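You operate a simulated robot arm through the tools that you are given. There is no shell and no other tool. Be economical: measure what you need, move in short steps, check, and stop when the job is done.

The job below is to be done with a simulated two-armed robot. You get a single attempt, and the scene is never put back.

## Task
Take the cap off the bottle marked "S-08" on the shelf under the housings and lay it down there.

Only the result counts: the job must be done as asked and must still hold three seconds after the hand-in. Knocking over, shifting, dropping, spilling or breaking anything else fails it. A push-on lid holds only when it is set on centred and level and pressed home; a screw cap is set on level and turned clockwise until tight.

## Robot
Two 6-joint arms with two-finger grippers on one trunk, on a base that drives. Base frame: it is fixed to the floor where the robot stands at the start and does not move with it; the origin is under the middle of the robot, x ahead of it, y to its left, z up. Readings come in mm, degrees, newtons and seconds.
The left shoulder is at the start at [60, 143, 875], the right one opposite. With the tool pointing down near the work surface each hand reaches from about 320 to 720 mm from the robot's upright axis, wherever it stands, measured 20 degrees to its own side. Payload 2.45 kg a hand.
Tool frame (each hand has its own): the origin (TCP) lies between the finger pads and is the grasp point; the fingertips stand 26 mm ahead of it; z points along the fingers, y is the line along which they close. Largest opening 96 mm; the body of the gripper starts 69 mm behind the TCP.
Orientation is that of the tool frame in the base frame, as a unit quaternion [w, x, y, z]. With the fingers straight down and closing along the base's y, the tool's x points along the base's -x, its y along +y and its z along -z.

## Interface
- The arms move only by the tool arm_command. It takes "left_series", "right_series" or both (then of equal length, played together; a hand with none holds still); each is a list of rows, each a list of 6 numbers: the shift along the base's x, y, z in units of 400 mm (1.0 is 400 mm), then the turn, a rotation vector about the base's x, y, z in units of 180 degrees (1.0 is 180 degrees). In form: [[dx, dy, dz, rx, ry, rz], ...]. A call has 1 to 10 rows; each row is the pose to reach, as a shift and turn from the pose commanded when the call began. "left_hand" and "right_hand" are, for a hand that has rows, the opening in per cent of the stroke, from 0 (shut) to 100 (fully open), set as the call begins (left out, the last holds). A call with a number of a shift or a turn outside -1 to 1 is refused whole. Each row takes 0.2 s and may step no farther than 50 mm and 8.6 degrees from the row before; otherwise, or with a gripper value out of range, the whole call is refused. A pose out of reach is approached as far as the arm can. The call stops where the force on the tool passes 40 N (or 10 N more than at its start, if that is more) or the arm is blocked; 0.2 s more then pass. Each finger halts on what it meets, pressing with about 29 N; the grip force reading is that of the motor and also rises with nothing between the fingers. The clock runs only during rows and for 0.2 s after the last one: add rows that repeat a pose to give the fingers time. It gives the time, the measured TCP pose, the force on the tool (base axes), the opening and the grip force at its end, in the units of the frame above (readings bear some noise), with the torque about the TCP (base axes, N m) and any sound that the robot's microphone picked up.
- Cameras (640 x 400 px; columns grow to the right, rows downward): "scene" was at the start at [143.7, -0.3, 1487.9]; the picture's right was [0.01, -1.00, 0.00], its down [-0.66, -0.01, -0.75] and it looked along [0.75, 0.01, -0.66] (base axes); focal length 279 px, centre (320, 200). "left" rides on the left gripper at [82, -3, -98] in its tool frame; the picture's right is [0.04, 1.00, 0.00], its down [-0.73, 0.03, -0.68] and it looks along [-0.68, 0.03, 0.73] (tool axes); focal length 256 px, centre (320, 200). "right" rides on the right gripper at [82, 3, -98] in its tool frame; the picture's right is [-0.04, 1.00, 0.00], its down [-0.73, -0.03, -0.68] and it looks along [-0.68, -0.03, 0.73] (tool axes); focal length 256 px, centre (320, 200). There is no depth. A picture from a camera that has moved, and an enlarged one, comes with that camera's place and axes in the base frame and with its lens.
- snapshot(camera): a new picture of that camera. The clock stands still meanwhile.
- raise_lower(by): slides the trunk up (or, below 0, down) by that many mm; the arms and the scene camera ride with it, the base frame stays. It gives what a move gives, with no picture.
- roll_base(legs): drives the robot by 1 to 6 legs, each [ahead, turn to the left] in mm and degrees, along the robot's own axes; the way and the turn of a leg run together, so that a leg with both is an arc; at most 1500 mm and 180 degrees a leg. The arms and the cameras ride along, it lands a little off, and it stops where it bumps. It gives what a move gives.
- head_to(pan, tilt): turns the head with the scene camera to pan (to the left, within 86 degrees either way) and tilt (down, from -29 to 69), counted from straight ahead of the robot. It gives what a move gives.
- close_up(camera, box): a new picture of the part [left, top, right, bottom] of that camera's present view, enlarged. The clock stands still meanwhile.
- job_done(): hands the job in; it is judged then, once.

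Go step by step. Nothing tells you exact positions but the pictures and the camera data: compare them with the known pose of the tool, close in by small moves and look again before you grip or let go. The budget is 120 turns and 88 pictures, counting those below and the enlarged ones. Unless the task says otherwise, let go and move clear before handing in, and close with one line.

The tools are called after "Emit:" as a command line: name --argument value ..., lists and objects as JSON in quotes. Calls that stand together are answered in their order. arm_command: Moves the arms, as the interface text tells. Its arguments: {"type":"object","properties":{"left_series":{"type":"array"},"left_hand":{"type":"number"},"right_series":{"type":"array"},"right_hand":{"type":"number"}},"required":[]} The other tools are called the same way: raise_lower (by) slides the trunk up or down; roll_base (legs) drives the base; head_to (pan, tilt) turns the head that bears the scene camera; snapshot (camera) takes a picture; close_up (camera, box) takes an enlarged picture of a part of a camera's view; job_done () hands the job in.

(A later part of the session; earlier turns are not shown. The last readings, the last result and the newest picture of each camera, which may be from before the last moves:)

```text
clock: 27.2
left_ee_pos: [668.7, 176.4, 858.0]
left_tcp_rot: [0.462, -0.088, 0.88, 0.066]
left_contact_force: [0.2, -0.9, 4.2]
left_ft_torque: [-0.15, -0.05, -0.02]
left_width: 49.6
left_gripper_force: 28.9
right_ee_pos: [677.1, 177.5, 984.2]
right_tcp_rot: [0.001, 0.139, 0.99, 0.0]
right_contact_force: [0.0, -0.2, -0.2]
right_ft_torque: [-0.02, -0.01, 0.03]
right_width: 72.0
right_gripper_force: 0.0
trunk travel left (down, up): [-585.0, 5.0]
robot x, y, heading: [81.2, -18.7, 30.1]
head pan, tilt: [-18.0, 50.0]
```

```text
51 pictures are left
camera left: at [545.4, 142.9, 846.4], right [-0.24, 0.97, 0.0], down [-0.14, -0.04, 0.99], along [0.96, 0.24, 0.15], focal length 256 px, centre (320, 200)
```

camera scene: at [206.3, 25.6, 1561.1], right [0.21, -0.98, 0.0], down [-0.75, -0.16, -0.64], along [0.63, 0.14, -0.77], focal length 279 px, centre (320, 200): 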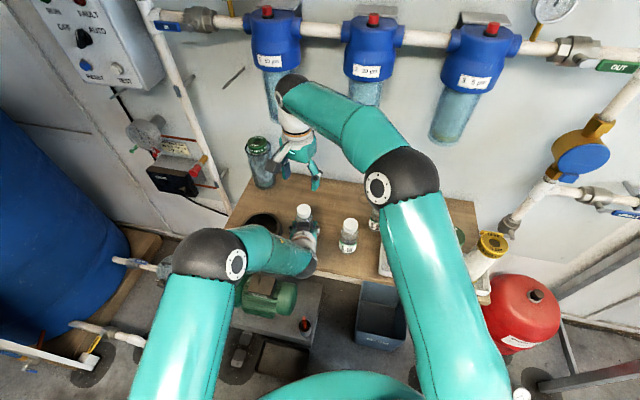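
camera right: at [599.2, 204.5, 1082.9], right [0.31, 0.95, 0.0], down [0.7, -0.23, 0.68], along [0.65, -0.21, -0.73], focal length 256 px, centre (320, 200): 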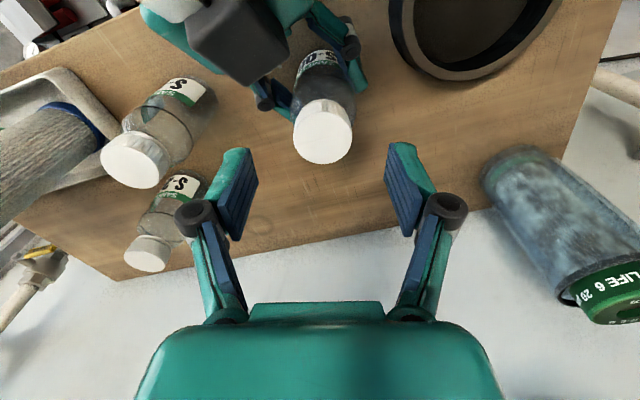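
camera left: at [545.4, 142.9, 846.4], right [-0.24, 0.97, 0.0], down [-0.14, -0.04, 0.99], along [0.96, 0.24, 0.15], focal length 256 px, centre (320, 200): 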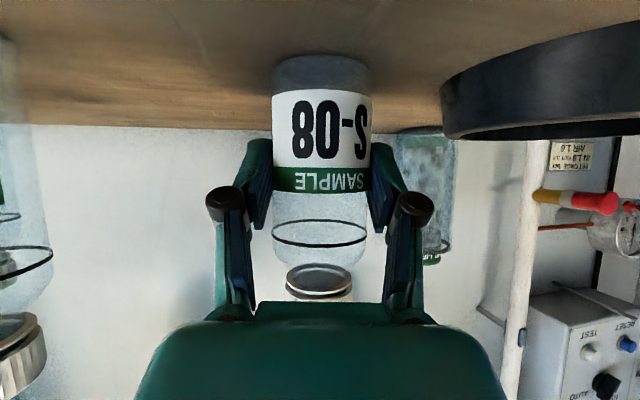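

Centred to within about a millimetre. I'll descend to z≈940, which puts the fingertips just above the cap's lower rim.

Emit:
arm_command --right_series '[[-0.002, 0.002, -0.04, 0, 0, 0], [-0.004, 0.003, -0.08, 0, 0, 0], [-0.004, 0.003, -0.11, 0, 0, 0], [-0.004, 0.003, -0.11, 0, 0, 0]]'

Emit:
snapshot --camera "right"

Emit:
close_up --camera "scene" --box '[230, 140, 390, 240]'

```text
clock: 28.2
left_ee_pos: [669.7, 176.5, 857.6]
left_tcp_rot: [0.462, -0.089, 0.88, 0.067]
left_contact_force: [-0.5, -1.9, 4.6]
left_ft_torque: [-0.2, -0.11, -0.01]
left_width: 49.9
left_gripper_force: 29.4
right_ee_pos: [673.5, 177.6, 937.9]
right_tcp_rot: [-0.001, 0.139, 0.99, -0.002]
right_contact_force: [-0.4, -0.1, -0.7]
right_ft_torque: [0.01, 0.0, 0.02]
right_width: 71.8
right_gripper_force: 0.1
trunk travel left (down, up): [-585.0, 5.0]
robot x, y, heading: [78.4, -20.3, 30.6]
head pan, tilt: [-18.0, 50.0]
```

```text
50 pictures are left
camera right: at [597.1, 205.1, 1037.9], right [0.31, 0.95, 0.0], down [0.7, -0.23, 0.68], along [0.64, -0.21, -0.73], focal length 256 px, centre (320, 200)
```

right: 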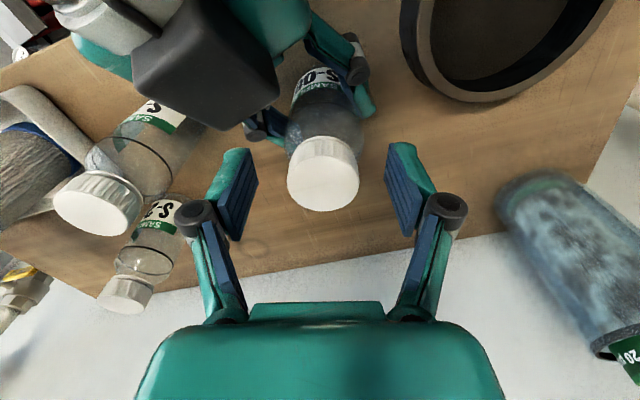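

```text
4.00 times, centred on (310, 190) of scene
camera zoom: at [206.4, 25.8, 1561.1], right [0.21, -0.98, 0.0], down [-0.75, -0.16, -0.64], along [0.63, 0.14, -0.77], focal length 1115 px, centre (360, 240)
```

zoom: 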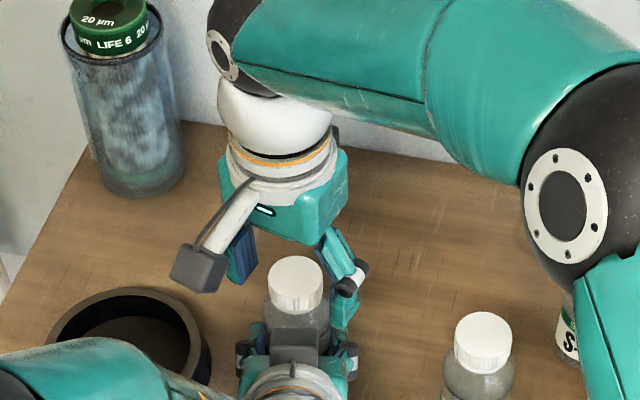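

The offset is about 1.5 mm. I'll nudge and close the right hand on the cap.

Emit:
arm_command --right_series '[[0.002, 0.004, 0.004, 0, 0, 0], [0.002, 0.004, 0.004, 0, 0, 0], [0.002, 0.004, 0.004, 0, 0, 0], [0.002, 0.004, 0.004, 0, 0, 0], [0.002, 0.004, 0.004, 0, 0, 0]]' --right_hand 20

Emit:
snapshot --camera "right"

```text
clock: 29.4
left_ee_pos: [668.3, 177.1, 857.6]
left_tcp_rot: [0.463, -0.09, 0.879, 0.067]
left_contact_force: [-0.6, 0.2, 5.2]
left_ft_torque: [-0.37, -0.18, 0.03]
left_width: 49.8
left_gripper_force: 29.1
right_ee_pos: [676.0, 180.0, 941.3]
right_tcp_rot: [0.001, 0.139, 0.99, -0.001]
right_contact_force: [0.4, -1.2, -0.2]
right_ft_torque: [0.15, -0.02, -0.03]
right_width: 36.6
right_gripper_force: 28.7
trunk travel left (down, up): [-585.0, 5.0]
robot x, y, heading: [79.7, -20.7, 30.1]
head pan, tilt: [-18.0, 50.0]
```

```text
48 pictures are left
camera right: at [598.0, 206.7, 1040.0], right [0.31, 0.95, 0.0], down [0.7, -0.23, 0.68], along [0.65, -0.21, -0.73], focal length 256 px, centre (320, 200)
```

right: 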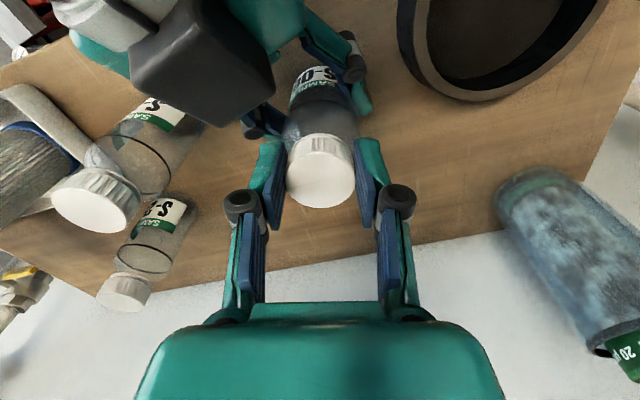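

The cap is gripped at 36.6 mm. Now I'll turn 60° counter-clockwise with a slight rise and watch the torques.

Emit:
arm_command --right_series '[[0, 0, 0.0002, 0, 0, 0.0417], [0, 0, 0.0004, 0, 0, 0.0833], [0, 0, 0.0006, 0, 0, 0.125], [0, 0, 0.0008, 0, 0, 0.1667], [0, 0, 0.001, 0, 0, 0.2083], [0, 0, 0.0012, 0, 0, 0.25], [0, 0, 0.0014, 0, 0, 0.2917], [0, 0, 0.0015, 0, 0, 0.3333]]'

Emit:
snapshot --camera "left"

Emit:
snapshot --camera "right"

```text
clock: 31.2
left_ee_pos: [667.8, 177.4, 857.6]
left_tcp_rot: [0.46, -0.091, 0.881, 0.068]
left_contact_force: [-7.6, 22.8, 1.6]
left_ft_torque: [-0.95, -0.75, 0.39]
left_width: 50.8
left_gripper_force: 29.2
right_ee_pos: [676.5, 179.9, 942.1]
right_tcp_rot: [0.001, -0.375, 0.927, -0.002]
right_contact_force: [7.3, -21.8, 2.4]
right_ft_torque: [-0.73, 0.07, -0.15]
right_width: 36.8
right_gripper_force: 28.6
trunk travel left (down, up): [-585.0, 5.0]
robot x, y, heading: [79.7, -21.1, 30.3]
head pan, tilt: [-18.0, 50.0]
```

```text
47 pictures are left
camera left: at [545.1, 144.2, 845.8], right [-0.24, 0.97, 0.0], down [-0.14, -0.04, 0.99], along [0.96, 0.24, 0.15], focal length 256 px, centre (320, 200)
```

left: 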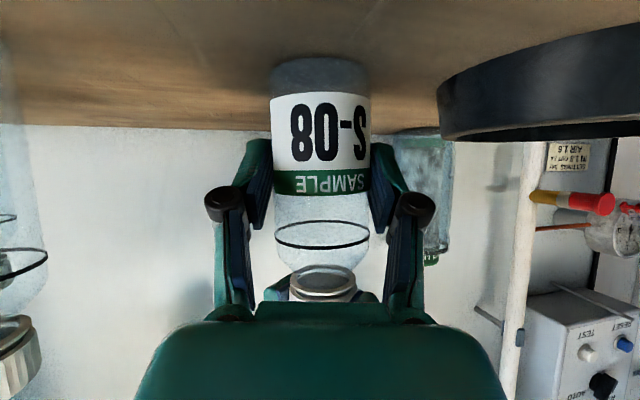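

```text
46 pictures are left
camera right: at [615.4, 126.1, 1040.6], right [-0.67, 0.75, 0.0], down [0.54, 0.49, 0.68], along [0.51, 0.45, -0.73], focal length 256 px, centre (320, 200)
```

right: 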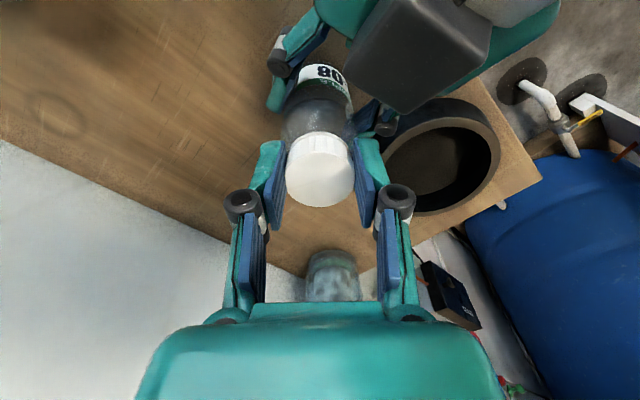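

The cap turned and the bottle stayed put (label unchanged), with a small side load from a ~2 mm off-centre grip. I'll open, turn back 60° and correct by 2 mm ahead.

Emit:
arm_command --right_series '[[0, 0, 0, 0, 0, 0], [0, 0, 0, 0, 0, 0], [0.001, -0.0002, 0, 0, 0, -0.0417], [0.002, -0.0004, 0, 0, 0, -0.0833], [0.003, -0.0006, 0, 0, 0, -0.125], [0.004, -0.0008, 0, 0, 0, -0.1667], [0.005, -0.001, 0, 0, 0, -0.2083], [0.005, -0.0012, 0, 0, 0, -0.25], [0.005, -0.0014, 0, 0, 0, -0.2917], [0.005, -0.0015, 0, 0, 0, -0.3333]]' --right_hand 62

Emit:
arm_command --right_series '[[0, 0, 0, 0, 0, 0], [0, 0, 0, 0, 0, 0], [0, 0, 0, 0, 0, 0]]' --right_hand 20

Emit:
arm_command --right_series '[[0, 0, 0.0002, 0, 0, 0.0417], [0, 0, 0.0004, 0, 0, 0.0833], [0, 0, 0.0006, 0, 0, 0.125], [0, 0, 0.0008, 0, 0, 0.1667], [0, 0, 0.001, 0, 0, 0.2083], [0, 0, 0.0012, 0, 0, 0.25], [0, 0, 0.0014, 0, 0, 0.2917], [0, 0, 0.0015, 0, 0, 0.3333]]'

Emit:
snapshot --camera "right"

```text
clock: 33.4
left_ee_pos: [670.0, 175.2, 857.0]
left_tcp_rot: [0.462, -0.088, 0.88, 0.066]
left_contact_force: [-0.9, 0.4, 0.0]
left_ft_torque: [0.01, 0.02, -0.01]
left_width: 50.2
left_gripper_force: 28.4
right_ee_pos: [676.6, 179.4, 941.9]
right_tcp_rot: [0.0, 0.141, 0.99, -0.001]
right_contact_force: [-0.6, -0.4, -0.4]
right_ft_torque: [-0.03, 0.0, 0.01]
right_width: 59.7
right_gripper_force: 0.0
trunk travel left (down, up): [-585.0, 5.0]
robot x, y, heading: [81.3, -17.9, 30.1]
head pan, tilt: [-18.0, 50.0]
```

```text
clock: 34.2
left_ee_pos: [669.1, 175.4, 858.1]
left_tcp_rot: [0.461, -0.088, 0.88, 0.066]
left_contact_force: [-1.4, -2.9, -0.8]
left_ft_torque: [0.04, -0.14, -0.02]
left_width: 50.0
left_gripper_force: 28.4
right_ee_pos: [676.6, 179.7, 943.4]
right_tcp_rot: [0.001, 0.14, 0.99, -0.001]
right_contact_force: [1.2, 2.3, -0.2]
right_ft_torque: [0.12, 0.01, -0.01]
right_width: 34.8
right_gripper_force: 29.4
trunk travel left (down, up): [-585.0, 5.0]
robot x, y, heading: [81.3, -17.7, 30.3]
head pan, tilt: [-18.0, 50.0]
```

```text
clock: 36.0
left_ee_pos: [669.8, 178.0, 857.3]
left_tcp_rot: [0.462, -0.091, 0.88, 0.067]
left_contact_force: [-3.6, 21.0, -3.8]
left_ft_torque: [-1.14, -0.06, 0.27]
left_width: 50.4
left_gripper_force: 29.1
right_ee_pos: [678.3, 178.7, 941.9]
right_tcp_rot: [-0.001, -0.376, 0.927, -0.002]
right_contact_force: [3.8, -19.8, 4.4]
right_ft_torque: [-0.61, -0.18, -0.07]
right_width: 35.1
right_gripper_force: 28.6
trunk travel left (down, up): [-585.0, 5.0]
robot x, y, heading: [77.1, -16.8, 30.3]
head pan, tilt: [-18.0, 50.0]
```

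```text
45 pictures are left
camera right: at [617.9, 125.1, 1040.9], right [-0.67, 0.75, 0.0], down [0.55, 0.49, 0.68], along [0.51, 0.45, -0.73], focal length 256 px, centre (320, 200)
```

right: 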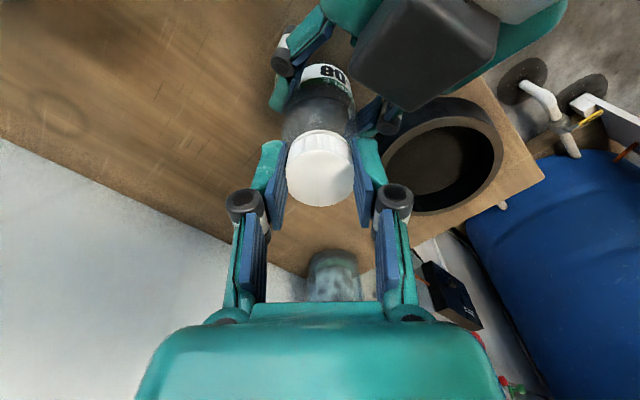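

The cap still sits slightly ahead of the pads. I'll repeat the cycle with a further 3 mm forward correction.

Emit:
arm_command --right_series '[[0, 0, 0, 0, 0, 0], [0, 0, 0, 0, 0, 0], [0.001, -0.0002, 0, 0, 0, -0.0417], [0.002, -0.0004, 0, 0, 0, -0.0833], [0.003, -0.0006, 0, 0, 0, -0.125], [0.004, -0.0008, 0, 0, 0, -0.1667], [0.005, -0.001, 0, 0, 0, -0.2083], [0.006, -0.0015, 0, 0, 0, -0.25], [0.007, -0.002, 0, 0, 0, -0.2917], [0.0075, -0.002, 0, 0, 0, -0.3333]]' --right_hand 62

Emit:
close_up --camera "right" --box '[220, 80, 420, 205]'

Emit:
close_up --camera "left" --box '[220, 200, 420, 325]'

```text
clock: 38.2
left_ee_pos: [670.0, 176.4, 858.9]
left_tcp_rot: [0.461, -0.088, 0.88, 0.066]
left_contact_force: [0.3, -0.5, -0.1]
left_ft_torque: [0.02, -0.01, -0.01]
left_width: 49.9
left_gripper_force: 29.1
right_ee_pos: [681.7, 179.0, 943.1]
right_tcp_rot: [0.0, 0.14, 0.99, -0.002]
right_contact_force: [-1.0, -0.3, 1.0]
right_ft_torque: [0.01, -0.01, 0.05]
right_width: 59.3
right_gripper_force: 0.1
trunk travel left (down, up): [-585.0, 5.0]
robot x, y, heading: [80.0, -20.6, 30.1]
head pan, tilt: [-18.0, 50.0]
```

```text
3.20 times, centred on (320, 142) of right
camera zoom: at [603.6, 206.3, 1041.5], right [0.32, 0.95, 0.0], down [0.7, -0.23, 0.68], along [0.64, -0.22, -0.73], focal length 819 px, centre (320, 384)
```

zoom: 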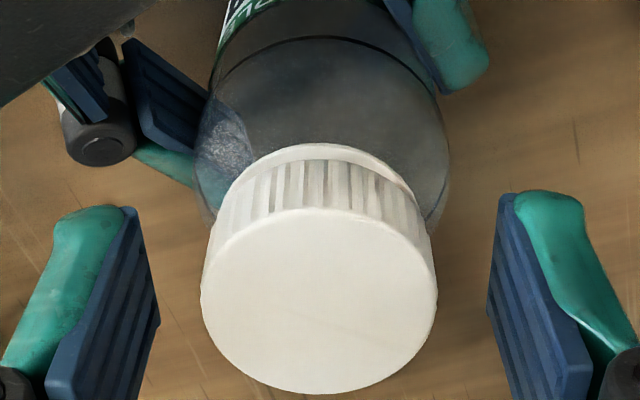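

```text
3.20 times, centred on (320, 262) of left
camera zoom: at [545.7, 143.1, 846.0], right [-0.24, 0.97, 0.0], down [-0.14, -0.04, 0.99], along [0.96, 0.24, 0.15], focal length 819 px, centre (320, 0)
```

zoom: 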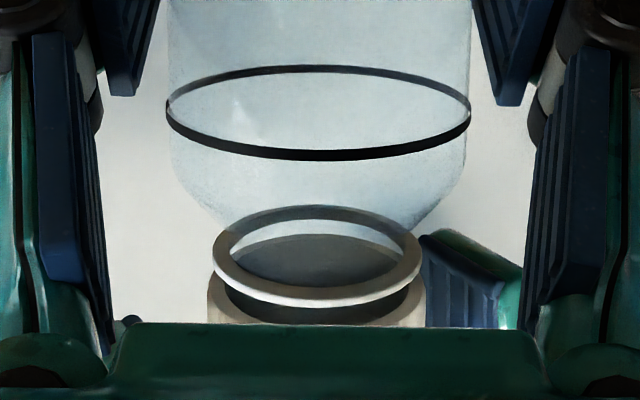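

The pictures now put the hand about 4 mm too far ahead, so I'll come back 2 mm. Then grip and turn in two 30° halves, watching the side load.

Emit:
arm_command --right_series '[[-0.005, 0.003, 0, 0, 0, 0], [-0.005, 0.003, 0, 0, 0, 0], [-0.005, 0.003, 0, 0, 0, 0], [-0.005, 0.003, 0, 0, 0, 0]]' --right_hand 20

Emit:
arm_command --right_series '[[0, 0, 0.0002, 0, 0, 0.0417], [0, 0, 0.0004, 0, 0, 0.0833], [0, 0, 0.0006, 0, 0, 0.125], [0, 0, 0.0008, 0, 0, 0.1667]]'

Emit:
arm_command --right_series '[[0, 0, 0.0002, 0, 0, 0.0417], [0, 0, 0.0004, 0, 0, 0.0833], [0, 0, 0.0006, 0, 0, 0.125], [0, 0, 0.0008, 0, 0, 0.1667]]'

Emit:
close_up --camera "right" --box '[220, 80, 420, 205]'

```text
clock: 39.2
left_ee_pos: [669.5, 176.9, 856.4]
left_tcp_rot: [0.461, -0.09, 0.88, 0.067]
left_contact_force: [-4.4, 3.1, -0.1]
left_ft_torque: [-0.3, -0.26, 0.03]
left_width: 50.0
left_gripper_force: 29.3
right_ee_pos: [679.3, 179.9, 943.5]
right_tcp_rot: [0.0, 0.139, 0.99, -0.003]
right_contact_force: [5.1, -4.2, -0.5]
right_ft_torque: [-0.02, -0.12, 0.01]
right_width: 36.2
right_gripper_force: 29.1
trunk travel left (down, up): [-585.0, 5.0]
robot x, y, heading: [80.2, -22.3, 30.6]
head pan, tilt: [-18.0, 50.0]
```

```text
clock: 40.2
left_ee_pos: [669.1, 177.0, 857.3]
left_tcp_rot: [0.462, -0.091, 0.88, 0.067]
left_contact_force: [-6.3, 11.3, 0.3]
left_ft_torque: [-0.94, -0.13, 0.16]
left_width: 50.1
left_gripper_force: 28.5
right_ee_pos: [679.2, 179.3, 944.0]
right_tcp_rot: [0.0, -0.123, 0.992, -0.002]
right_contact_force: [6.9, -11.9, 0.7]
right_ft_torque: [-0.08, -0.41, -0.06]
right_width: 35.6
right_gripper_force: 29.2
trunk travel left (down, up): [-585.0, 5.0]
robot x, y, heading: [80.9, -17.6, 30.3]
head pan, tilt: [-18.0, 50.0]
```

```text
clock: 41.2
left_ee_pos: [668.7, 177.8, 857.6]
left_tcp_rot: [0.461, -0.091, 0.88, 0.067]
left_contact_force: [-7.5, 22.2, -2.3]
left_ft_torque: [-1.09, -0.4, 0.29]
left_width: 50.6
left_gripper_force: 28.9
right_ee_pos: [679.2, 180.0, 943.3]
right_tcp_rot: [0.001, -0.376, 0.927, -0.002]
right_contact_force: [7.9, -22.4, 2.8]
right_ft_torque: [-0.76, -0.17, -0.08]
right_width: 36.1
right_gripper_force: 29.3
trunk travel left (down, up): [-585.0, 5.0]
robot x, y, heading: [80.1, -19.1, 30.1]
head pan, tilt: [-18.0, 50.0]
```

```text
3.20 times, centred on (320, 142) of right
camera zoom: at [618.4, 126.5, 1041.9], right [-0.67, 0.74, 0.0], down [0.54, 0.49, 0.68], along [0.51, 0.45, -0.73], focal length 819 px, centre (320, 384)
```

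zoom: 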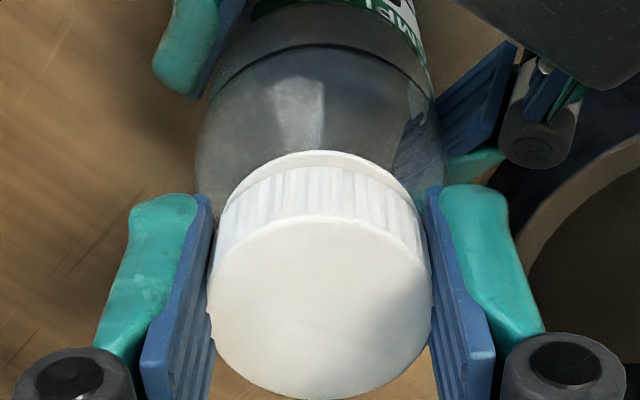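

The side load grows with the turn regardless of my shift, so I'll have the hand follow −3 mm in y over the next stroke. The bottle remains still. Next cycle.

Emit:
arm_command --right_series '[[0, 0, 0, 0, 0, 0], [0, 0, 0, 0, 0, 0], [0, 0, 0, 0, 0, -0.0417], [0, 0, 0, 0, 0, -0.0833], [0, 0, 0, 0, 0, -0.125], [0, 0, 0, 0, 0, -0.1667], [0, 0, 0, 0, 0, -0.2083], [0, 0, 0, 0, 0, -0.25], [0, 0, 0, 0, 0, -0.2917], [0, 0, 0, 0, 0, -0.3333]]' --right_hand 62

Emit:
close_up --camera "left" --box '[220, 200, 420, 325]'

Emit:
arm_command --right_series '[[0, 0, 0, 0, 0, 0], [0, 0, 0, 0, 0, 0], [0, 0, 0, 0, 0, 0]]' --right_hand 20

Emit:
arm_command --right_series '[[0.0004, -0.001, 0.0002, 0, 0, 0.0417], [0.0008, -0.002, 0.0004, 0, 0, 0.0833], [0.001, -0.003, 0.0006, 0, 0, 0.125], [0.0014, -0.004, 0.0008, 0, 0, 0.1667], [0.0016, -0.005, 0.001, 0, 0, 0.2083], [0.0018, -0.006, 0.0012, 0, 0, 0.25], [0.002, -0.007, 0.0014, 0, 0, 0.2917], [0.002, -0.0075, 0.0015, 0, 0, 0.3333]]'

Emit:
close_up --camera "left" --box '[220, 200, 420, 325]'

```text
clock: 43.4
left_ee_pos: [668.4, 176.9, 857.0]
left_tcp_rot: [0.462, -0.089, 0.88, 0.067]
left_contact_force: [-0.1, -0.4, 0.0]
left_ft_torque: [-0.03, -0.01, -0.03]
left_width: 50.1
left_gripper_force: 28.5
right_ee_pos: [678.2, 180.7, 942.1]
right_tcp_rot: [0.0, 0.141, 0.99, -0.002]
right_contact_force: [-0.9, -0.2, -0.7]
right_ft_torque: [-0.01, 0.0, 0.01]
right_width: 59.6
right_gripper_force: 0.1
trunk travel left (down, up): [-585.0, 5.0]
robot x, y, heading: [79.3, -23.1, 30.4]
head pan, tilt: [-18.0, 50.0]
```

```text
3.20 times, centred on (320, 262) of left
camera zoom: at [545.6, 143.1, 846.0], right [-0.24, 0.97, 0.0], down [-0.14, -0.04, 0.99], along [0.96, 0.24, 0.15], focal length 819 px, centre (320, 0)
```

zoom: 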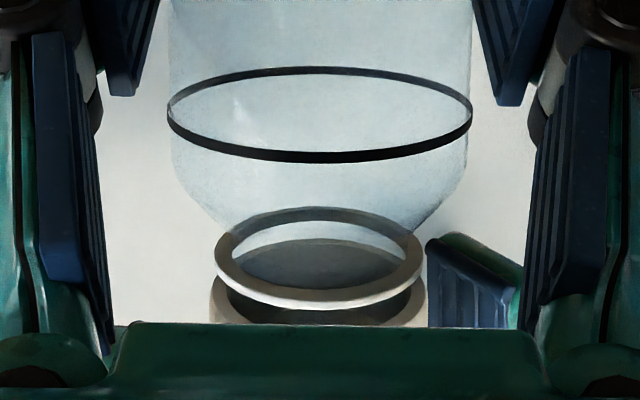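

```text
clock: 44.2
left_ee_pos: [669.0, 176.6, 857.1]
left_tcp_rot: [0.461, -0.09, 0.88, 0.067]
left_contact_force: [0.2, 2.2, -0.6]
left_ft_torque: [-0.17, 0.06, 0.0]
left_width: 50.1
left_gripper_force: 29.1
right_ee_pos: [679.2, 179.5, 942.7]
right_tcp_rot: [0.0, 0.138, 0.99, -0.002]
right_contact_force: [-1.2, -4.0, 1.6]
right_ft_torque: [-0.05, 0.03, 0.02]
right_width: 36.1
right_gripper_force: 29.3
trunk travel left (down, up): [-585.0, 5.0]
robot x, y, heading: [77.6, -19.6, 30.5]
head pan, tilt: [-18.0, 50.0]
```

```text
clock: 46.0
left_ee_pos: [669.4, 177.1, 858.1]
left_tcp_rot: [0.461, -0.089, 0.88, 0.067]
left_contact_force: [2.7, 7.6, -1.7]
left_ft_torque: [-0.65, 0.2, 0.07]
left_width: 50.1
left_gripper_force: 28.9
right_ee_pos: [680.4, 176.4, 944.3]
right_tcp_rot: [0.0, -0.377, 0.926, -0.001]
right_contact_force: [-2.7, -7.8, 0.8]
right_ft_torque: [0.02, 0.06, -0.02]
right_width: 35.5
right_gripper_force: 28.4
trunk travel left (down, up): [-585.0, 5.0]
robot x, y, heading: [81.9, -19.5, 30.3]
head pan, tilt: [-18.0, 50.0]
```

```text
3.20 times, centred on (320, 262) of left
camera zoom: at [545.6, 143.2, 846.0], right [-0.24, 0.97, 0.0], down [-0.14, -0.04, 0.99], along [0.96, 0.24, 0.15], focal length 819 px, centre (320, 0)
```

zoom: 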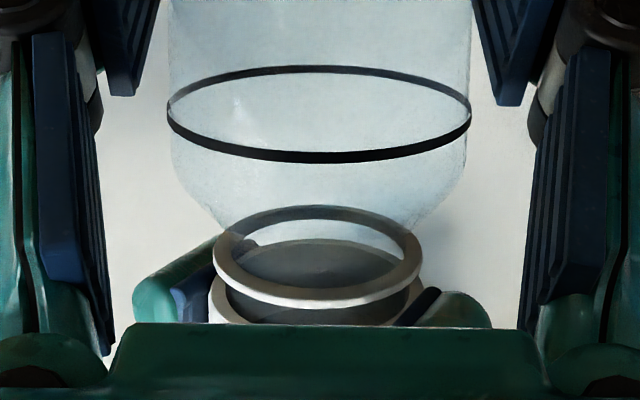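

The cap is rising out of the neck (≈1.2 mm over the last two strokes), so unscrewing works, and the side load is now low. I'll keep cycling.

Emit:
arm_command --right_series '[[0, 0, 0, 0, 0, 0], [0, 0, 0, 0, 0, 0], [0, 0.001, 0, 0, 0, -0.0417], [0, 0.002, 0, 0, 0, -0.0833], [0, 0.003, 0, 0, 0, -0.125], [-0.001, 0.004, 0, 0, 0, -0.1667], [-0.001, 0.005, 0, 0, 0, -0.2083], [-0.001, 0.006, 0, 0, 0, -0.25], [-0.002, 0.007, 0, 0, 0, -0.2917], [-0.002, 0.007, 0, 0, 0, -0.3333]]' --right_hand 62

Emit:
arm_command --right_series '[[0, 0, 0, 0, 0, 0], [0, 0, 0, 0, 0, 0], [0, 0, 0, 0, 0, 0]]' --right_hand 20

Emit:
arm_command --right_series '[[0.0003, -0.001, 0.0002, 0, 0, 0.0417], [0.0005, -0.002, 0.0004, 0, 0, 0.0833], [0.0005, -0.003, 0.0006, 0, 0, 0.125], [0.0005, -0.004, 0.0008, 0, 0, 0.1667], [0.0005, -0.0055, 0.001, 0, 0, 0.2083], [0.0003, -0.007, 0.0012, 0, 0, 0.25], [0.0002, -0.0085, 0.0014, 0, 0, 0.2917], [0, -0.0095, 0.0015, 0, 0, 0.3333]]'

Emit:
arm_command --right_series '[[0, 0, 0, 0, 0, 0], [0, 0, 0, 0, 0, 0], [0, 0.001, 0, 0, 0, -0.0417], [0, 0.002, 0, 0, 0, -0.0833], [0, 0.003, 0, 0, 0, -0.125], [0, 0.004, 0, 0, 0, -0.1667], [0, 0.005, 0, 0, 0, -0.2083], [0, 0.006, 0, 0, 0, -0.25], [0, 0.008, 0, 0, 0, -0.2917], [0, 0.009, 0, 0, 0, -0.3333]]' --right_hand 62

Emit:
arm_command --right_series '[[0, 0, 0, 0, 0, 0], [0, 0, 0, 0, 0, 0], [0, 0, 0, 0, 0, 0]]' --right_hand 20

Emit:
arm_command --right_series '[[0.0003, -0.001, 0.0002, 0, 0, 0.0417], [0.0005, -0.002, 0.0004, 0, 0, 0.0833], [0.0005, -0.003, 0.0006, 0, 0, 0.125], [0.0005, -0.004, 0.0008, 0, 0, 0.1667], [0.0005, -0.0055, 0.001, 0, 0, 0.2083], [0.0003, -0.007, 0.0012, 0, 0, 0.25], [0.0002, -0.0085, 0.0014, 0, 0, 0.2917], [0, -0.0095, 0.0015, 0, 0, 0.3333]]'

Emit:
close_up --camera "left" --box '[220, 200, 420, 325]'

Emit:
snapshot --camera "right"

```text
clock: 48.2
left_ee_pos: [668.7, 175.8, 858.2]
left_tcp_rot: [0.462, -0.089, 0.88, 0.066]
left_contact_force: [0.2, -1.3, -1.4]
left_ft_torque: [-0.02, 0.0, 0.0]
left_width: 49.9
left_gripper_force: 28.4
right_ee_pos: [677.9, 180.4, 943.2]
right_tcp_rot: [0.0, 0.139, 0.99, -0.002]
right_contact_force: [-0.1, -0.2, 0.5]
right_ft_torque: [0.02, -0.01, 0.0]
right_width: 59.5
right_gripper_force: 0.1
trunk travel left (down, up): [-585.0, 5.0]
robot x, y, heading: [80.6, -19.7, 30.1]
head pan, tilt: [-18.0, 50.0]
```

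```text
clock: 49.0
left_ee_pos: [669.4, 176.8, 857.0]
left_tcp_rot: [0.461, -0.089, 0.88, 0.067]
left_contact_force: [1.2, 1.7, -2.2]
left_ft_torque: [-0.21, 0.11, 0.01]
left_width: 50.0
left_gripper_force: 28.9
right_ee_pos: [678.6, 179.6, 944.2]
right_tcp_rot: [0.0, 0.137, 0.991, -0.002]
right_contact_force: [-1.1, -3.0, 1.1]
right_ft_torque: [0.04, 0.03, -0.03]
right_width: 35.6
right_gripper_force: 29.1
trunk travel left (down, up): [-585.0, 5.0]
robot x, y, heading: [79.6, -19.9, 30.3]
head pan, tilt: [-18.0, 50.0]
```

```text
clock: 50.8
left_ee_pos: [668.4, 175.3, 857.7]
left_tcp_rot: [0.461, -0.089, 0.88, 0.067]
left_contact_force: [-2.0, 2.7, 0.5]
left_ft_torque: [-0.13, -0.11, 0.09]
left_width: 49.6
left_gripper_force: 28.7
right_ee_pos: [679.8, 177.0, 943.8]
right_tcp_rot: [0.001, -0.376, 0.927, 0.0]
right_contact_force: [1.1, -1.9, 0.0]
right_ft_torque: [-0.03, 0.0, -0.04]
right_width: 34.9
right_gripper_force: 28.9
trunk travel left (down, up): [-585.0, 5.0]
robot x, y, heading: [81.8, -21.5, 30.3]
head pan, tilt: [-18.0, 50.0]
```

```text
clock: 53.0
left_ee_pos: [669.3, 176.7, 857.6]
left_tcp_rot: [0.462, -0.088, 0.88, 0.066]
left_contact_force: [0.2, -0.1, 0.4]
left_ft_torque: [0.02, -0.01, -0.02]
left_width: 50.0
left_gripper_force: 28.8
right_ee_pos: [678.5, 179.2, 944.4]
right_tcp_rot: [0.0, 0.14, 0.99, -0.002]
right_contact_force: [0.4, 0.4, 0.6]
right_ft_torque: [0.0, 0.02, 0.01]
right_width: 59.8
right_gripper_force: 0.1
trunk travel left (down, up): [-585.0, 5.0]
robot x, y, heading: [80.1, -19.1, 30.5]
head pan, tilt: [-18.0, 50.0]
```

```text
clock: 53.8
left_ee_pos: [669.5, 175.6, 858.0]
left_tcp_rot: [0.462, -0.09, 0.88, 0.068]
left_contact_force: [-0.8, 0.4, -0.9]
left_ft_torque: [-0.03, 0.01, -0.02]
left_width: 49.7
left_gripper_force: 29.7
right_ee_pos: [678.9, 179.8, 944.3]
right_tcp_rot: [0.0, 0.138, 0.99, -0.002]
right_contact_force: [-0.3, -1.2, 0.6]
right_ft_torque: [-0.01, 0.01, 0.02]
right_width: 35.9
right_gripper_force: 28.9
trunk travel left (down, up): [-585.0, 5.0]
robot x, y, heading: [78.1, -21.4, 30.5]
head pan, tilt: [-18.0, 50.0]
```

```text
clock: 55.6
left_ee_pos: [669.0, 176.7, 857.4]
left_tcp_rot: [0.461, -0.091, 0.88, 0.068]
left_contact_force: [-1.8, 3.9, 0.7]
left_ft_torque: [-0.32, -0.17, 0.12]
left_width: 49.9
left_gripper_force: 29.2
right_ee_pos: [679.1, 175.3, 945.9]
right_tcp_rot: [0.001, -0.377, 0.926, -0.001]
right_contact_force: [2.4, -4.6, -0.2]
right_ft_torque: [-0.1, -0.03, -0.08]
right_width: 35.7
right_gripper_force: 28.9
trunk travel left (down, up): [-585.0, 5.0]
robot x, y, heading: [82.0, -22.6, 30.4]
head pan, tilt: [-18.0, 50.0]
```

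```text
3.20 times, centred on (320, 262) of left
camera zoom: at [545.7, 143.3, 846.0], right [-0.24, 0.97, 0.0], down [-0.14, -0.04, 0.99], along [0.96, 0.24, 0.15], focal length 819 px, centre (320, 0)
```

zoom: 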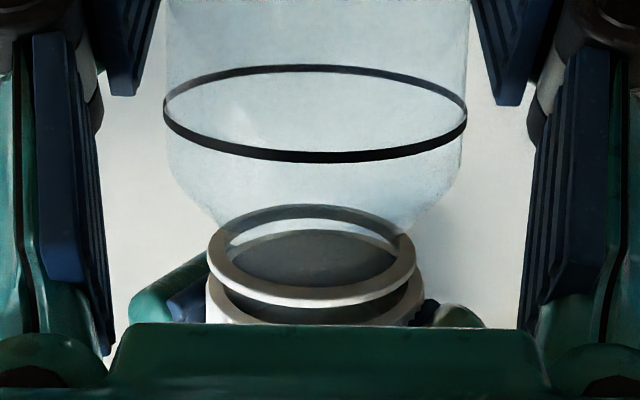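

```text
38 pictures are left
camera right: at [618.3, 122.4, 1043.8], right [-0.67, 0.74, 0.0], down [0.54, 0.49, 0.68], along [0.51, 0.45, -0.73], focal length 256 px, centre (320, 200)
```

right: 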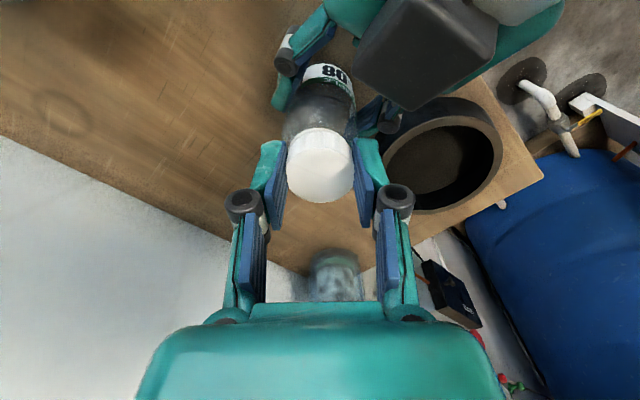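

That's a full turn in total. I'll check whether the bottle itself has turned in the left grip, and whether the cap has come up.

Emit:
snapshot --camera "left"

Emit:
close_up --camera "right" --box '[240, 50, 400, 150]'

```text
37 pictures are left
camera left: at [545.7, 143.3, 846.0], right [-0.24, 0.97, 0.0], down [-0.14, -0.04, 0.99], along [0.96, 0.24, 0.15], focal length 256 px, centre (320, 200)
```

left: 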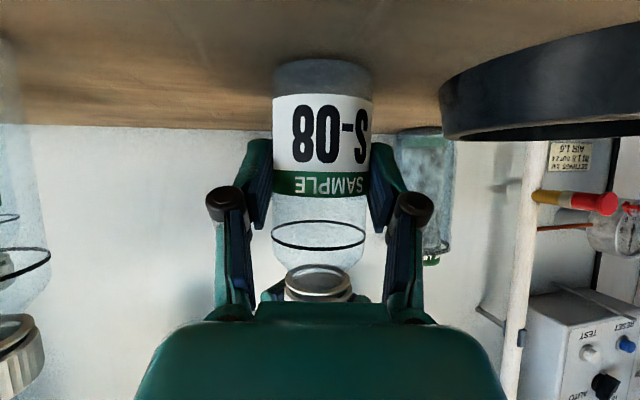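

```text
4.00 times, centred on (320, 100) of right
camera zoom: at [618.3, 122.4, 1043.8], right [-0.67, 0.74, 0.0], down [0.54, 0.49, 0.68], along [0.51, 0.45, -0.73], focal length 1024 px, centre (320, 600)
```

zoom: 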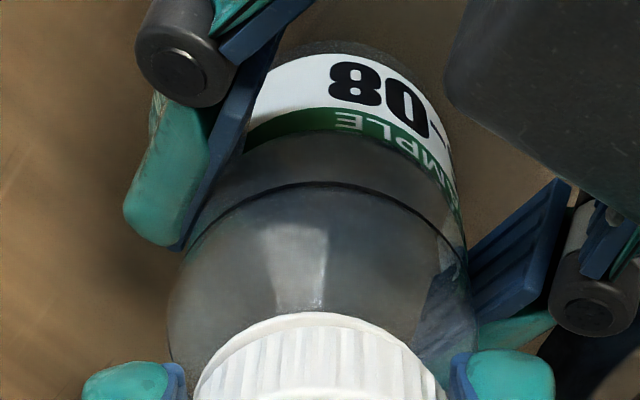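

The bottle has not turned. I'll try a gentle 3 mm lift to see whether the cap is free.

Emit:
arm_command --right_series '[[0, 0, 0.0025, 0, 0, 0], [0, 0, 0.005, 0, 0, 0], [0, 0, 0.0075, 0, 0, 0]]'

Emit:
close_up --camera "left" --box '[220, 200, 420, 325]'

```text
clock: 56.4
left_ee_pos: [669.7, 176.3, 857.5]
left_tcp_rot: [0.462, -0.089, 0.88, 0.067]
left_contact_force: [-5.4, 6.4, 4.6]
left_ft_torque: [-0.42, -0.49, 0.08]
left_width: 49.9
left_gripper_force: 29.4
right_ee_pos: [679.2, 176.7, 948.5]
right_tcp_rot: [0.0, -0.376, 0.927, -0.001]
right_contact_force: [5.6, -6.1, -4.6]
right_ft_torque: [-0.1, -0.11, -0.04]
right_width: 35.6
right_gripper_force: 29.4
trunk travel left (down, up): [-585.0, 5.0]
robot x, y, heading: [78.6, -17.3, 30.2]
head pan, tilt: [-18.0, 50.0]
```

```text
3.20 times, centred on (320, 262) of left
camera zoom: at [545.9, 143.3, 846.3], right [-0.24, 0.97, 0.0], down [-0.14, -0.04, 0.99], along [0.96, 0.24, 0.15], focal length 819 px, centre (320, 0)
```

zoom: 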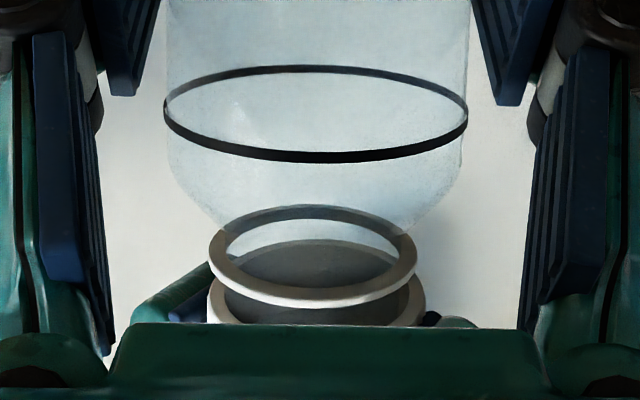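

Only 4.6 N for 3 mm, and the cap seems to be coming up. I'll lift a little more.

Emit:
arm_command --right_series '[[0, 0, 0.0025, 0, 0, 0], [0, 0, 0.005, 0, 0, 0], [0, 0, 0.0075, 0, 0, 0], [0, 0, 0.01, 0, 0, 0]]'

Emit:
close_up --camera "left" --box '[220, 200, 420, 325]'

Emit:
close_up --camera "right" --box '[220, 80, 420, 205]'

```text
clock: 57.4
left_ee_pos: [668.9, 177.2, 858.4]
left_tcp_rot: [0.461, -0.09, 0.88, 0.067]
left_contact_force: [-5.5, 6.8, 4.3]
left_ft_torque: [-0.48, -0.53, 0.11]
left_width: 49.9
left_gripper_force: 28.9
right_ee_pos: [678.2, 176.3, 952.9]
right_tcp_rot: [0.001, -0.375, 0.927, 0.0]
right_contact_force: [5.6, -6.9, -5.9]
right_ft_torque: [-0.14, -0.09, -0.06]
right_width: 35.2
right_gripper_force: 29.4
trunk travel left (down, up): [-585.0, 5.0]
robot x, y, heading: [81.4, -17.1, 30.4]
head pan, tilt: [-18.0, 50.0]
```

```text
3.20 times, centred on (320, 262) of left
camera zoom: at [545.6, 143.2, 846.1], right [-0.24, 0.97, 0.0], down [-0.14, -0.04, 0.99], along [0.96, 0.24, 0.15], focal length 819 px, centre (320, 0)
```

zoom: 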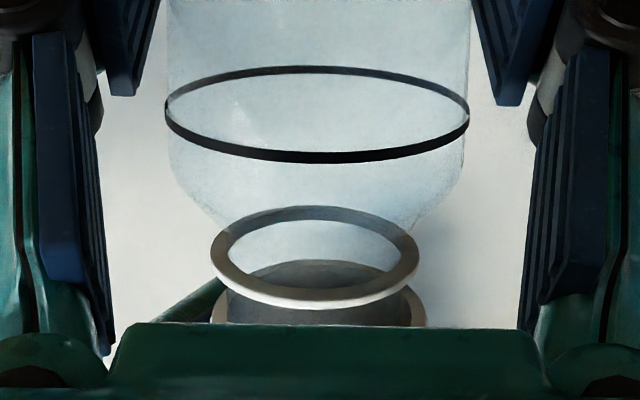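

```text
3.20 times, centred on (320, 142) of right
camera zoom: at [617.8, 122.9, 1050.4], right [-0.67, 0.75, 0.0], down [0.55, 0.49, 0.68], along [0.51, 0.45, -0.73], focal length 819 px, centre (320, 384)
```

zoom: 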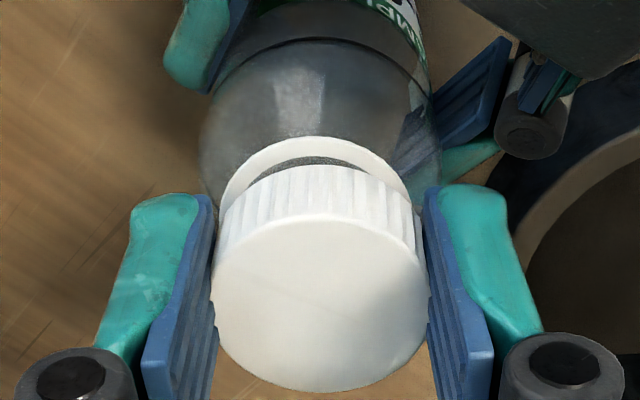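

The cap is free, with the bare neck showing under it. I'll raise it 60 mm clear.

Emit:
arm_command --right_series '[[0, 0, 0.0125, 0, 0, 0], [0, 0, 0.025, 0, 0, 0], [0, 0, 0.05, 0, 0, 0], [0, 0, 0.1, 0, 0, 0], [0, 0, 0.15, 0, 0, 0], [0, 0, 0.15, 0, 0, 0]]'

Emit:
snapshot --camera "right"

Emit:
snapshot --camera "scene"

```text
clock: 58.8
left_ee_pos: [668.7, 175.4, 856.9]
left_tcp_rot: [0.462, -0.087, 0.88, 0.066]
left_contact_force: [-0.1, -0.7, -0.4]
left_ft_torque: [0.0, -0.01, -0.01]
left_width: 50.2
left_gripper_force: 28.7
right_ee_pos: [679.7, 176.4, 1012.3]
right_tcp_rot: [0.001, -0.375, 0.927, 0.0]
right_contact_force: [0.3, -0.2, 0.6]
right_ft_torque: [-0.02, 0.0, -0.01]
right_width: 35.7
right_gripper_force: 29.2
trunk travel left (down, up): [-585.0, 5.0]
robot x, y, heading: [76.9, -19.1, 30.4]
head pan, tilt: [-18.0, 50.0]
```

```text
32 pictures are left
camera right: at [618.7, 122.9, 1111.1], right [-0.67, 0.75, 0.0], down [0.55, 0.49, 0.68], along [0.51, 0.45, -0.73], focal length 256 px, centre (320, 200)
```

right: 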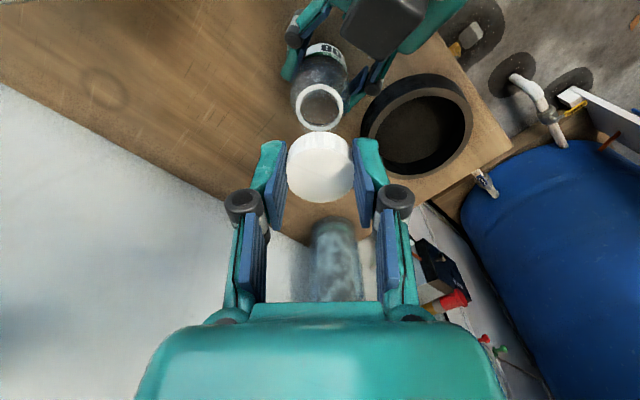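

```text
31 pictures are left
camera scene: at [207.3, 26.3, 1561.0], right [0.21, -0.98, 0.0], down [-0.75, -0.16, -0.64], along [0.63, 0.14, -0.77], focal length 279 px, centre (320, 200)
```

scene: 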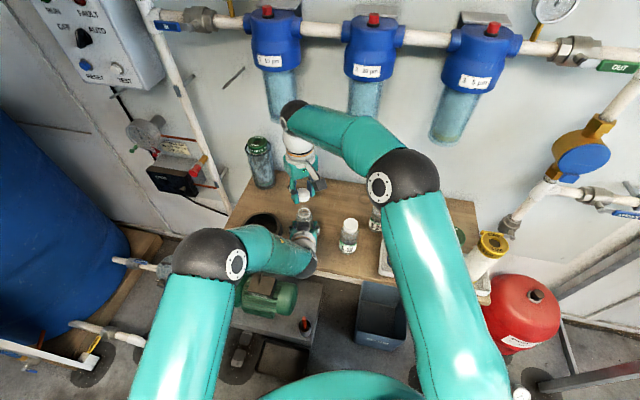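

The cap is off and held by the right hand. I'll swing the right hand up and away to the right, turning it back, to make room for the left hand to release the bottle.

Emit:
arm_command --right_series '[[0, -0.02, 0.1, 0, 0, -0.0417], [0, -0.06, 0.18, 0, 0, -0.0833], [0.01, -0.13, 0.26, 0, 0, -0.125], [0.02, -0.21, 0.31, 0, 0, -0.1667], [0.03, -0.29, 0.34, 0, 0, -0.2083], [0.04, -0.37, 0.35, 0, 0, -0.25], [0.05, -0.44, 0.35, 0, 0, -0.2917], [0.05, -0.49, 0.35, 0, 0, -0.3333]]'

Emit:
close_up --camera "left" --box '[220, 40, 420, 165]'

Emit:
snapshot --camera "scene"

```text
clock: 60.6
left_ee_pos: [668.2, 175.0, 858.1]
left_tcp_rot: [0.461, -0.088, 0.88, 0.067]
left_contact_force: [0.6, -0.2, 0.1]
left_ft_torque: [0.01, 0.02, -0.02]
left_width: 49.9
left_gripper_force: 28.7
right_ee_pos: [697.1, -21.7, 1151.1]
right_tcp_rot: [0.0, 0.14, 0.99, -0.001]
right_contact_force: [-0.7, 0.0, -0.2]
right_ft_torque: [0.03, 0.03, 0.02]
right_width: 35.7
right_gripper_force: 29.1
trunk travel left (down, up): [-585.0, 5.0]
robot x, y, heading: [81.1, -19.9, 30.3]
head pan, tilt: [-18.0, 50.0]
```

```text
3.20 times, centred on (320, 102) of left
camera zoom: at [545.4, 142.8, 846.3], right [-0.24, 0.97, 0.0], down [-0.14, -0.04, 0.99], along [0.96, 0.24, 0.15], focal length 819 px, centre (320, 512)
```

zoom: 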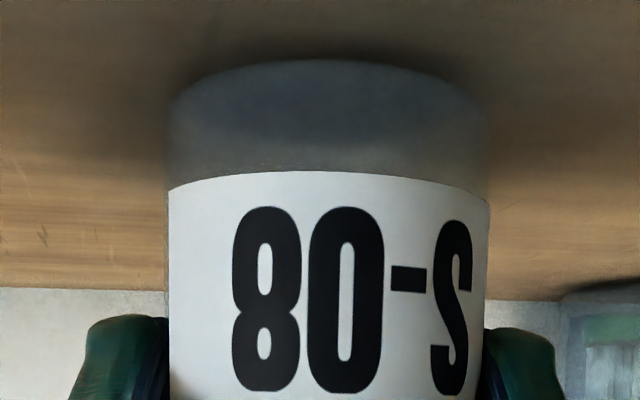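

```text
29 pictures are left
camera scene: at [206.5, 25.5, 1561.1], right [0.21, -0.98, 0.0], down [-0.75, -0.16, -0.64], along [0.63, 0.14, -0.77], focal length 279 px, centre (320, 200)
```

scene: 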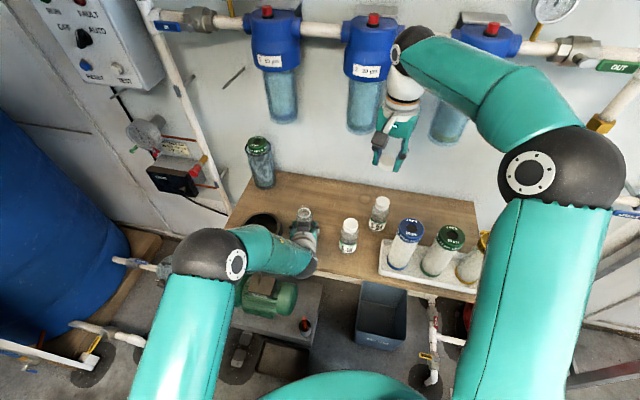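

The bottle stands on the shelf. I'll open the left hand to 80 % and check before rising.

Emit:
arm_command --left_series '[[0, 0, 0, 0, 0, 0], [0, 0, 0, 0, 0, 0], [0, 0, 0, 0, 0, 0]]' --left_hand 80

Emit:
snapshot --camera "left"

```text
clock: 61.4
left_ee_pos: [668.7, 175.9, 857.6]
left_tcp_rot: [0.461, -0.089, 0.88, 0.067]
left_contact_force: [0.0, 0.1, 0.0]
left_ft_torque: [0.03, 0.02, -0.02]
left_width: 76.8
left_gripper_force: 0.2
right_ee_pos: [697.0, -19.5, 1151.0]
right_tcp_rot: [-0.001, 0.138, 0.99, -0.003]
right_contact_force: [-0.5, -0.3, 0.4]
right_ft_torque: [-0.01, 0.01, 0.0]
right_width: 35.6
right_gripper_force: 29.3
trunk travel left (down, up): [-585.0, 5.0]
robot x, y, heading: [79.9, -21.9, 30.6]
head pan, tilt: [-18.0, 50.0]
```

```text
28 pictures are left
camera left: at [545.5, 143.0, 846.2], right [-0.24, 0.97, 0.0], down [-0.14, -0.04, 0.99], along [0.96, 0.24, 0.15], focal length 256 px, centre (320, 200)
```

left: 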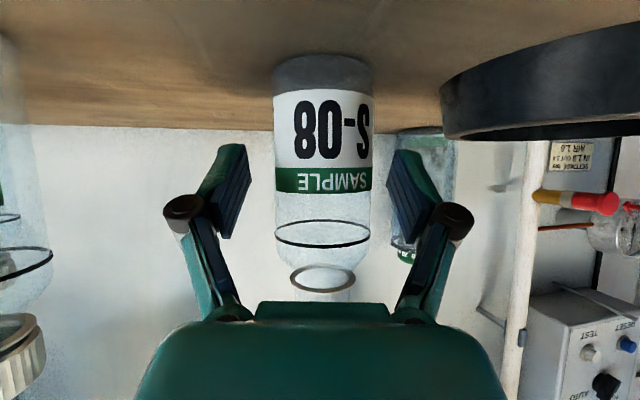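

The bottle stands free and upright. The left hand rises straight up, then backs away left.

Emit:
arm_command --left_series '[[0, 0, 0.05, 0, 0, 0], [0, 0, 0.11, 0, 0, 0], [0, 0, 0.2, 0, 0, 0], [0, 0, 0.3, 0, 0, 0], [0, 0, 0.4, 0, 0, 0], [-0.04, 0.05, 0.49, 0, 0, 0], [-0.08, 0.1, 0.57, 0, 0, 0], [-0.14, 0.18, 0.6, 0, 0, 0], [-0.2, 0.26, 0.62, 0, 0, 0]]'

Emit:
snapshot --camera "scene"

Emit:
snapshot --camera "right"

```text
clock: 63.4
left_ee_pos: [586.6, 282.0, 1106.0]
left_tcp_rot: [0.462, -0.088, 0.88, 0.066]
left_contact_force: [-0.9, -0.4, -0.2]
left_ft_torque: [0.0, 0.01, -0.01]
left_width: 76.7
left_gripper_force: 0.0
right_ee_pos: [697.3, -19.4, 1152.1]
right_tcp_rot: [0.001, 0.138, 0.99, -0.002]
right_contact_force: [-0.4, -0.3, -0.6]
right_ft_torque: [-0.03, 0.01, 0.02]
right_width: 35.5
right_gripper_force: 29.3
trunk travel left (down, up): [-585.0, 5.0]
robot x, y, heading: [80.3, -16.9, 30.2]
head pan, tilt: [-18.0, 50.0]
```

```text
27 pictures are left
camera scene: at [205.8, 26.6, 1561.1], right [0.21, -0.98, 0.0], down [-0.75, -0.16, -0.64], along [0.63, 0.14, -0.77], focal length 279 px, centre (320, 200)
```

scene: 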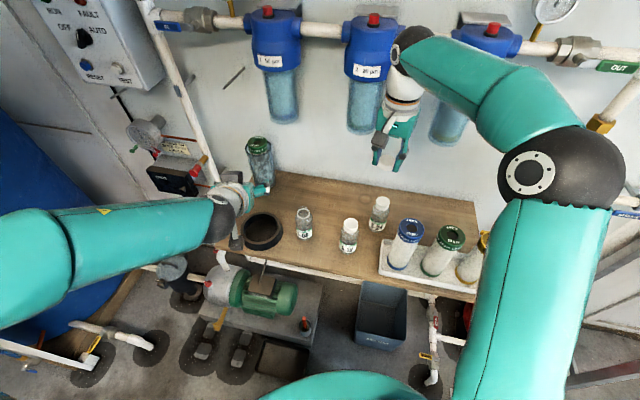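

```text
26 pictures are left
camera right: at [619.3, 7.0, 1250.0], right [0.31, 0.95, 0.0], down [0.7, -0.23, 0.68], along [0.65, -0.21, -0.73], focal length 256 px, centre (320, 200)
```

right: 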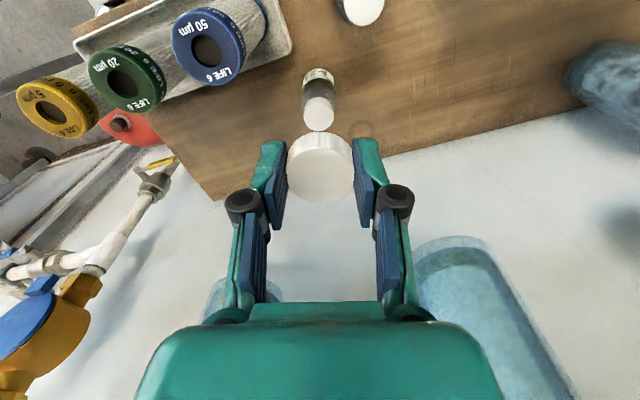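

The left hand is clear. There's free shelf around (735, 92) between the bottles, with camera clearance at this yaw. I'll carry the cap above it and look.

Emit:
arm_command --right_series '[[0.03, 0.09, 0, 0, 0, 0], [0.06, 0.18, 0, 0, 0, 0], [0.095, 0.28, -0.04, 0, 0, 0], [0.095, 0.28, -0.14, 0, 0, 0], [0.095, 0.28, -0.24, 0, 0, 0], [0.095, 0.28, -0.34, 0, 0, 0], [0.095, 0.28, -0.34, 0, 0, 0]]'

Emit:
snapshot --camera "right"

Emit:
close_up --camera "scene" --box '[240, 100, 432, 220]'

```text
clock: 65.0
left_ee_pos: [588.3, 281.2, 1104.9]
left_tcp_rot: [0.462, -0.088, 0.88, 0.066]
left_contact_force: [0.6, 0.6, -0.3]
left_ft_torque: [0.02, 0.02, -0.03]
left_width: 76.8
left_gripper_force: 0.0
right_ee_pos: [735.2, 92.8, 1017.2]
right_tcp_rot: [0.001, 0.138, 0.99, -0.002]
right_contact_force: [0.3, 0.2, 0.1]
right_ft_torque: [0.0, -0.01, -0.02]
right_width: 35.5
right_gripper_force: 29.3
trunk travel left (down, up): [-585.0, 5.0]
robot x, y, heading: [76.9, -19.5, 30.2]
head pan, tilt: [-18.0, 50.0]
```

```text
25 pictures are left
camera right: at [658.7, 119.1, 1115.2], right [0.31, 0.95, 0.0], down [0.7, -0.23, 0.68], along [0.65, -0.21, -0.73], focal length 256 px, centre (320, 200)
```

right: 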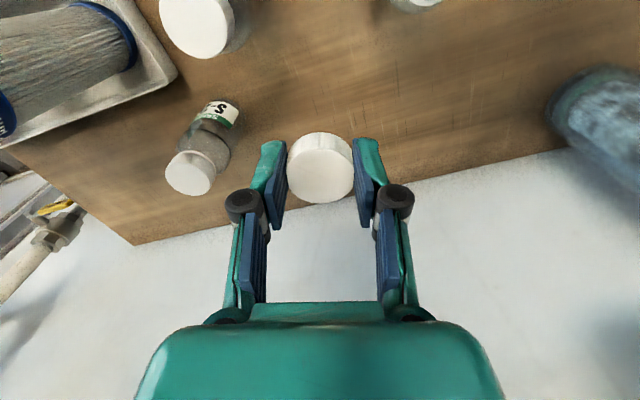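

```text
3.33 times, centred on (336, 160) of scene
camera zoom: at [206.4, 26.4, 1561.1], right [0.21, -0.98, 0.0], down [-0.75, -0.16, -0.64], along [0.63, 0.14, -0.77], focal length 929 px, centre (267, 333)
```

zoom: 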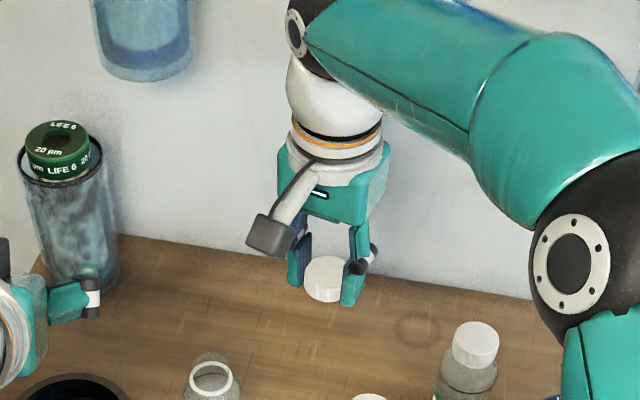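

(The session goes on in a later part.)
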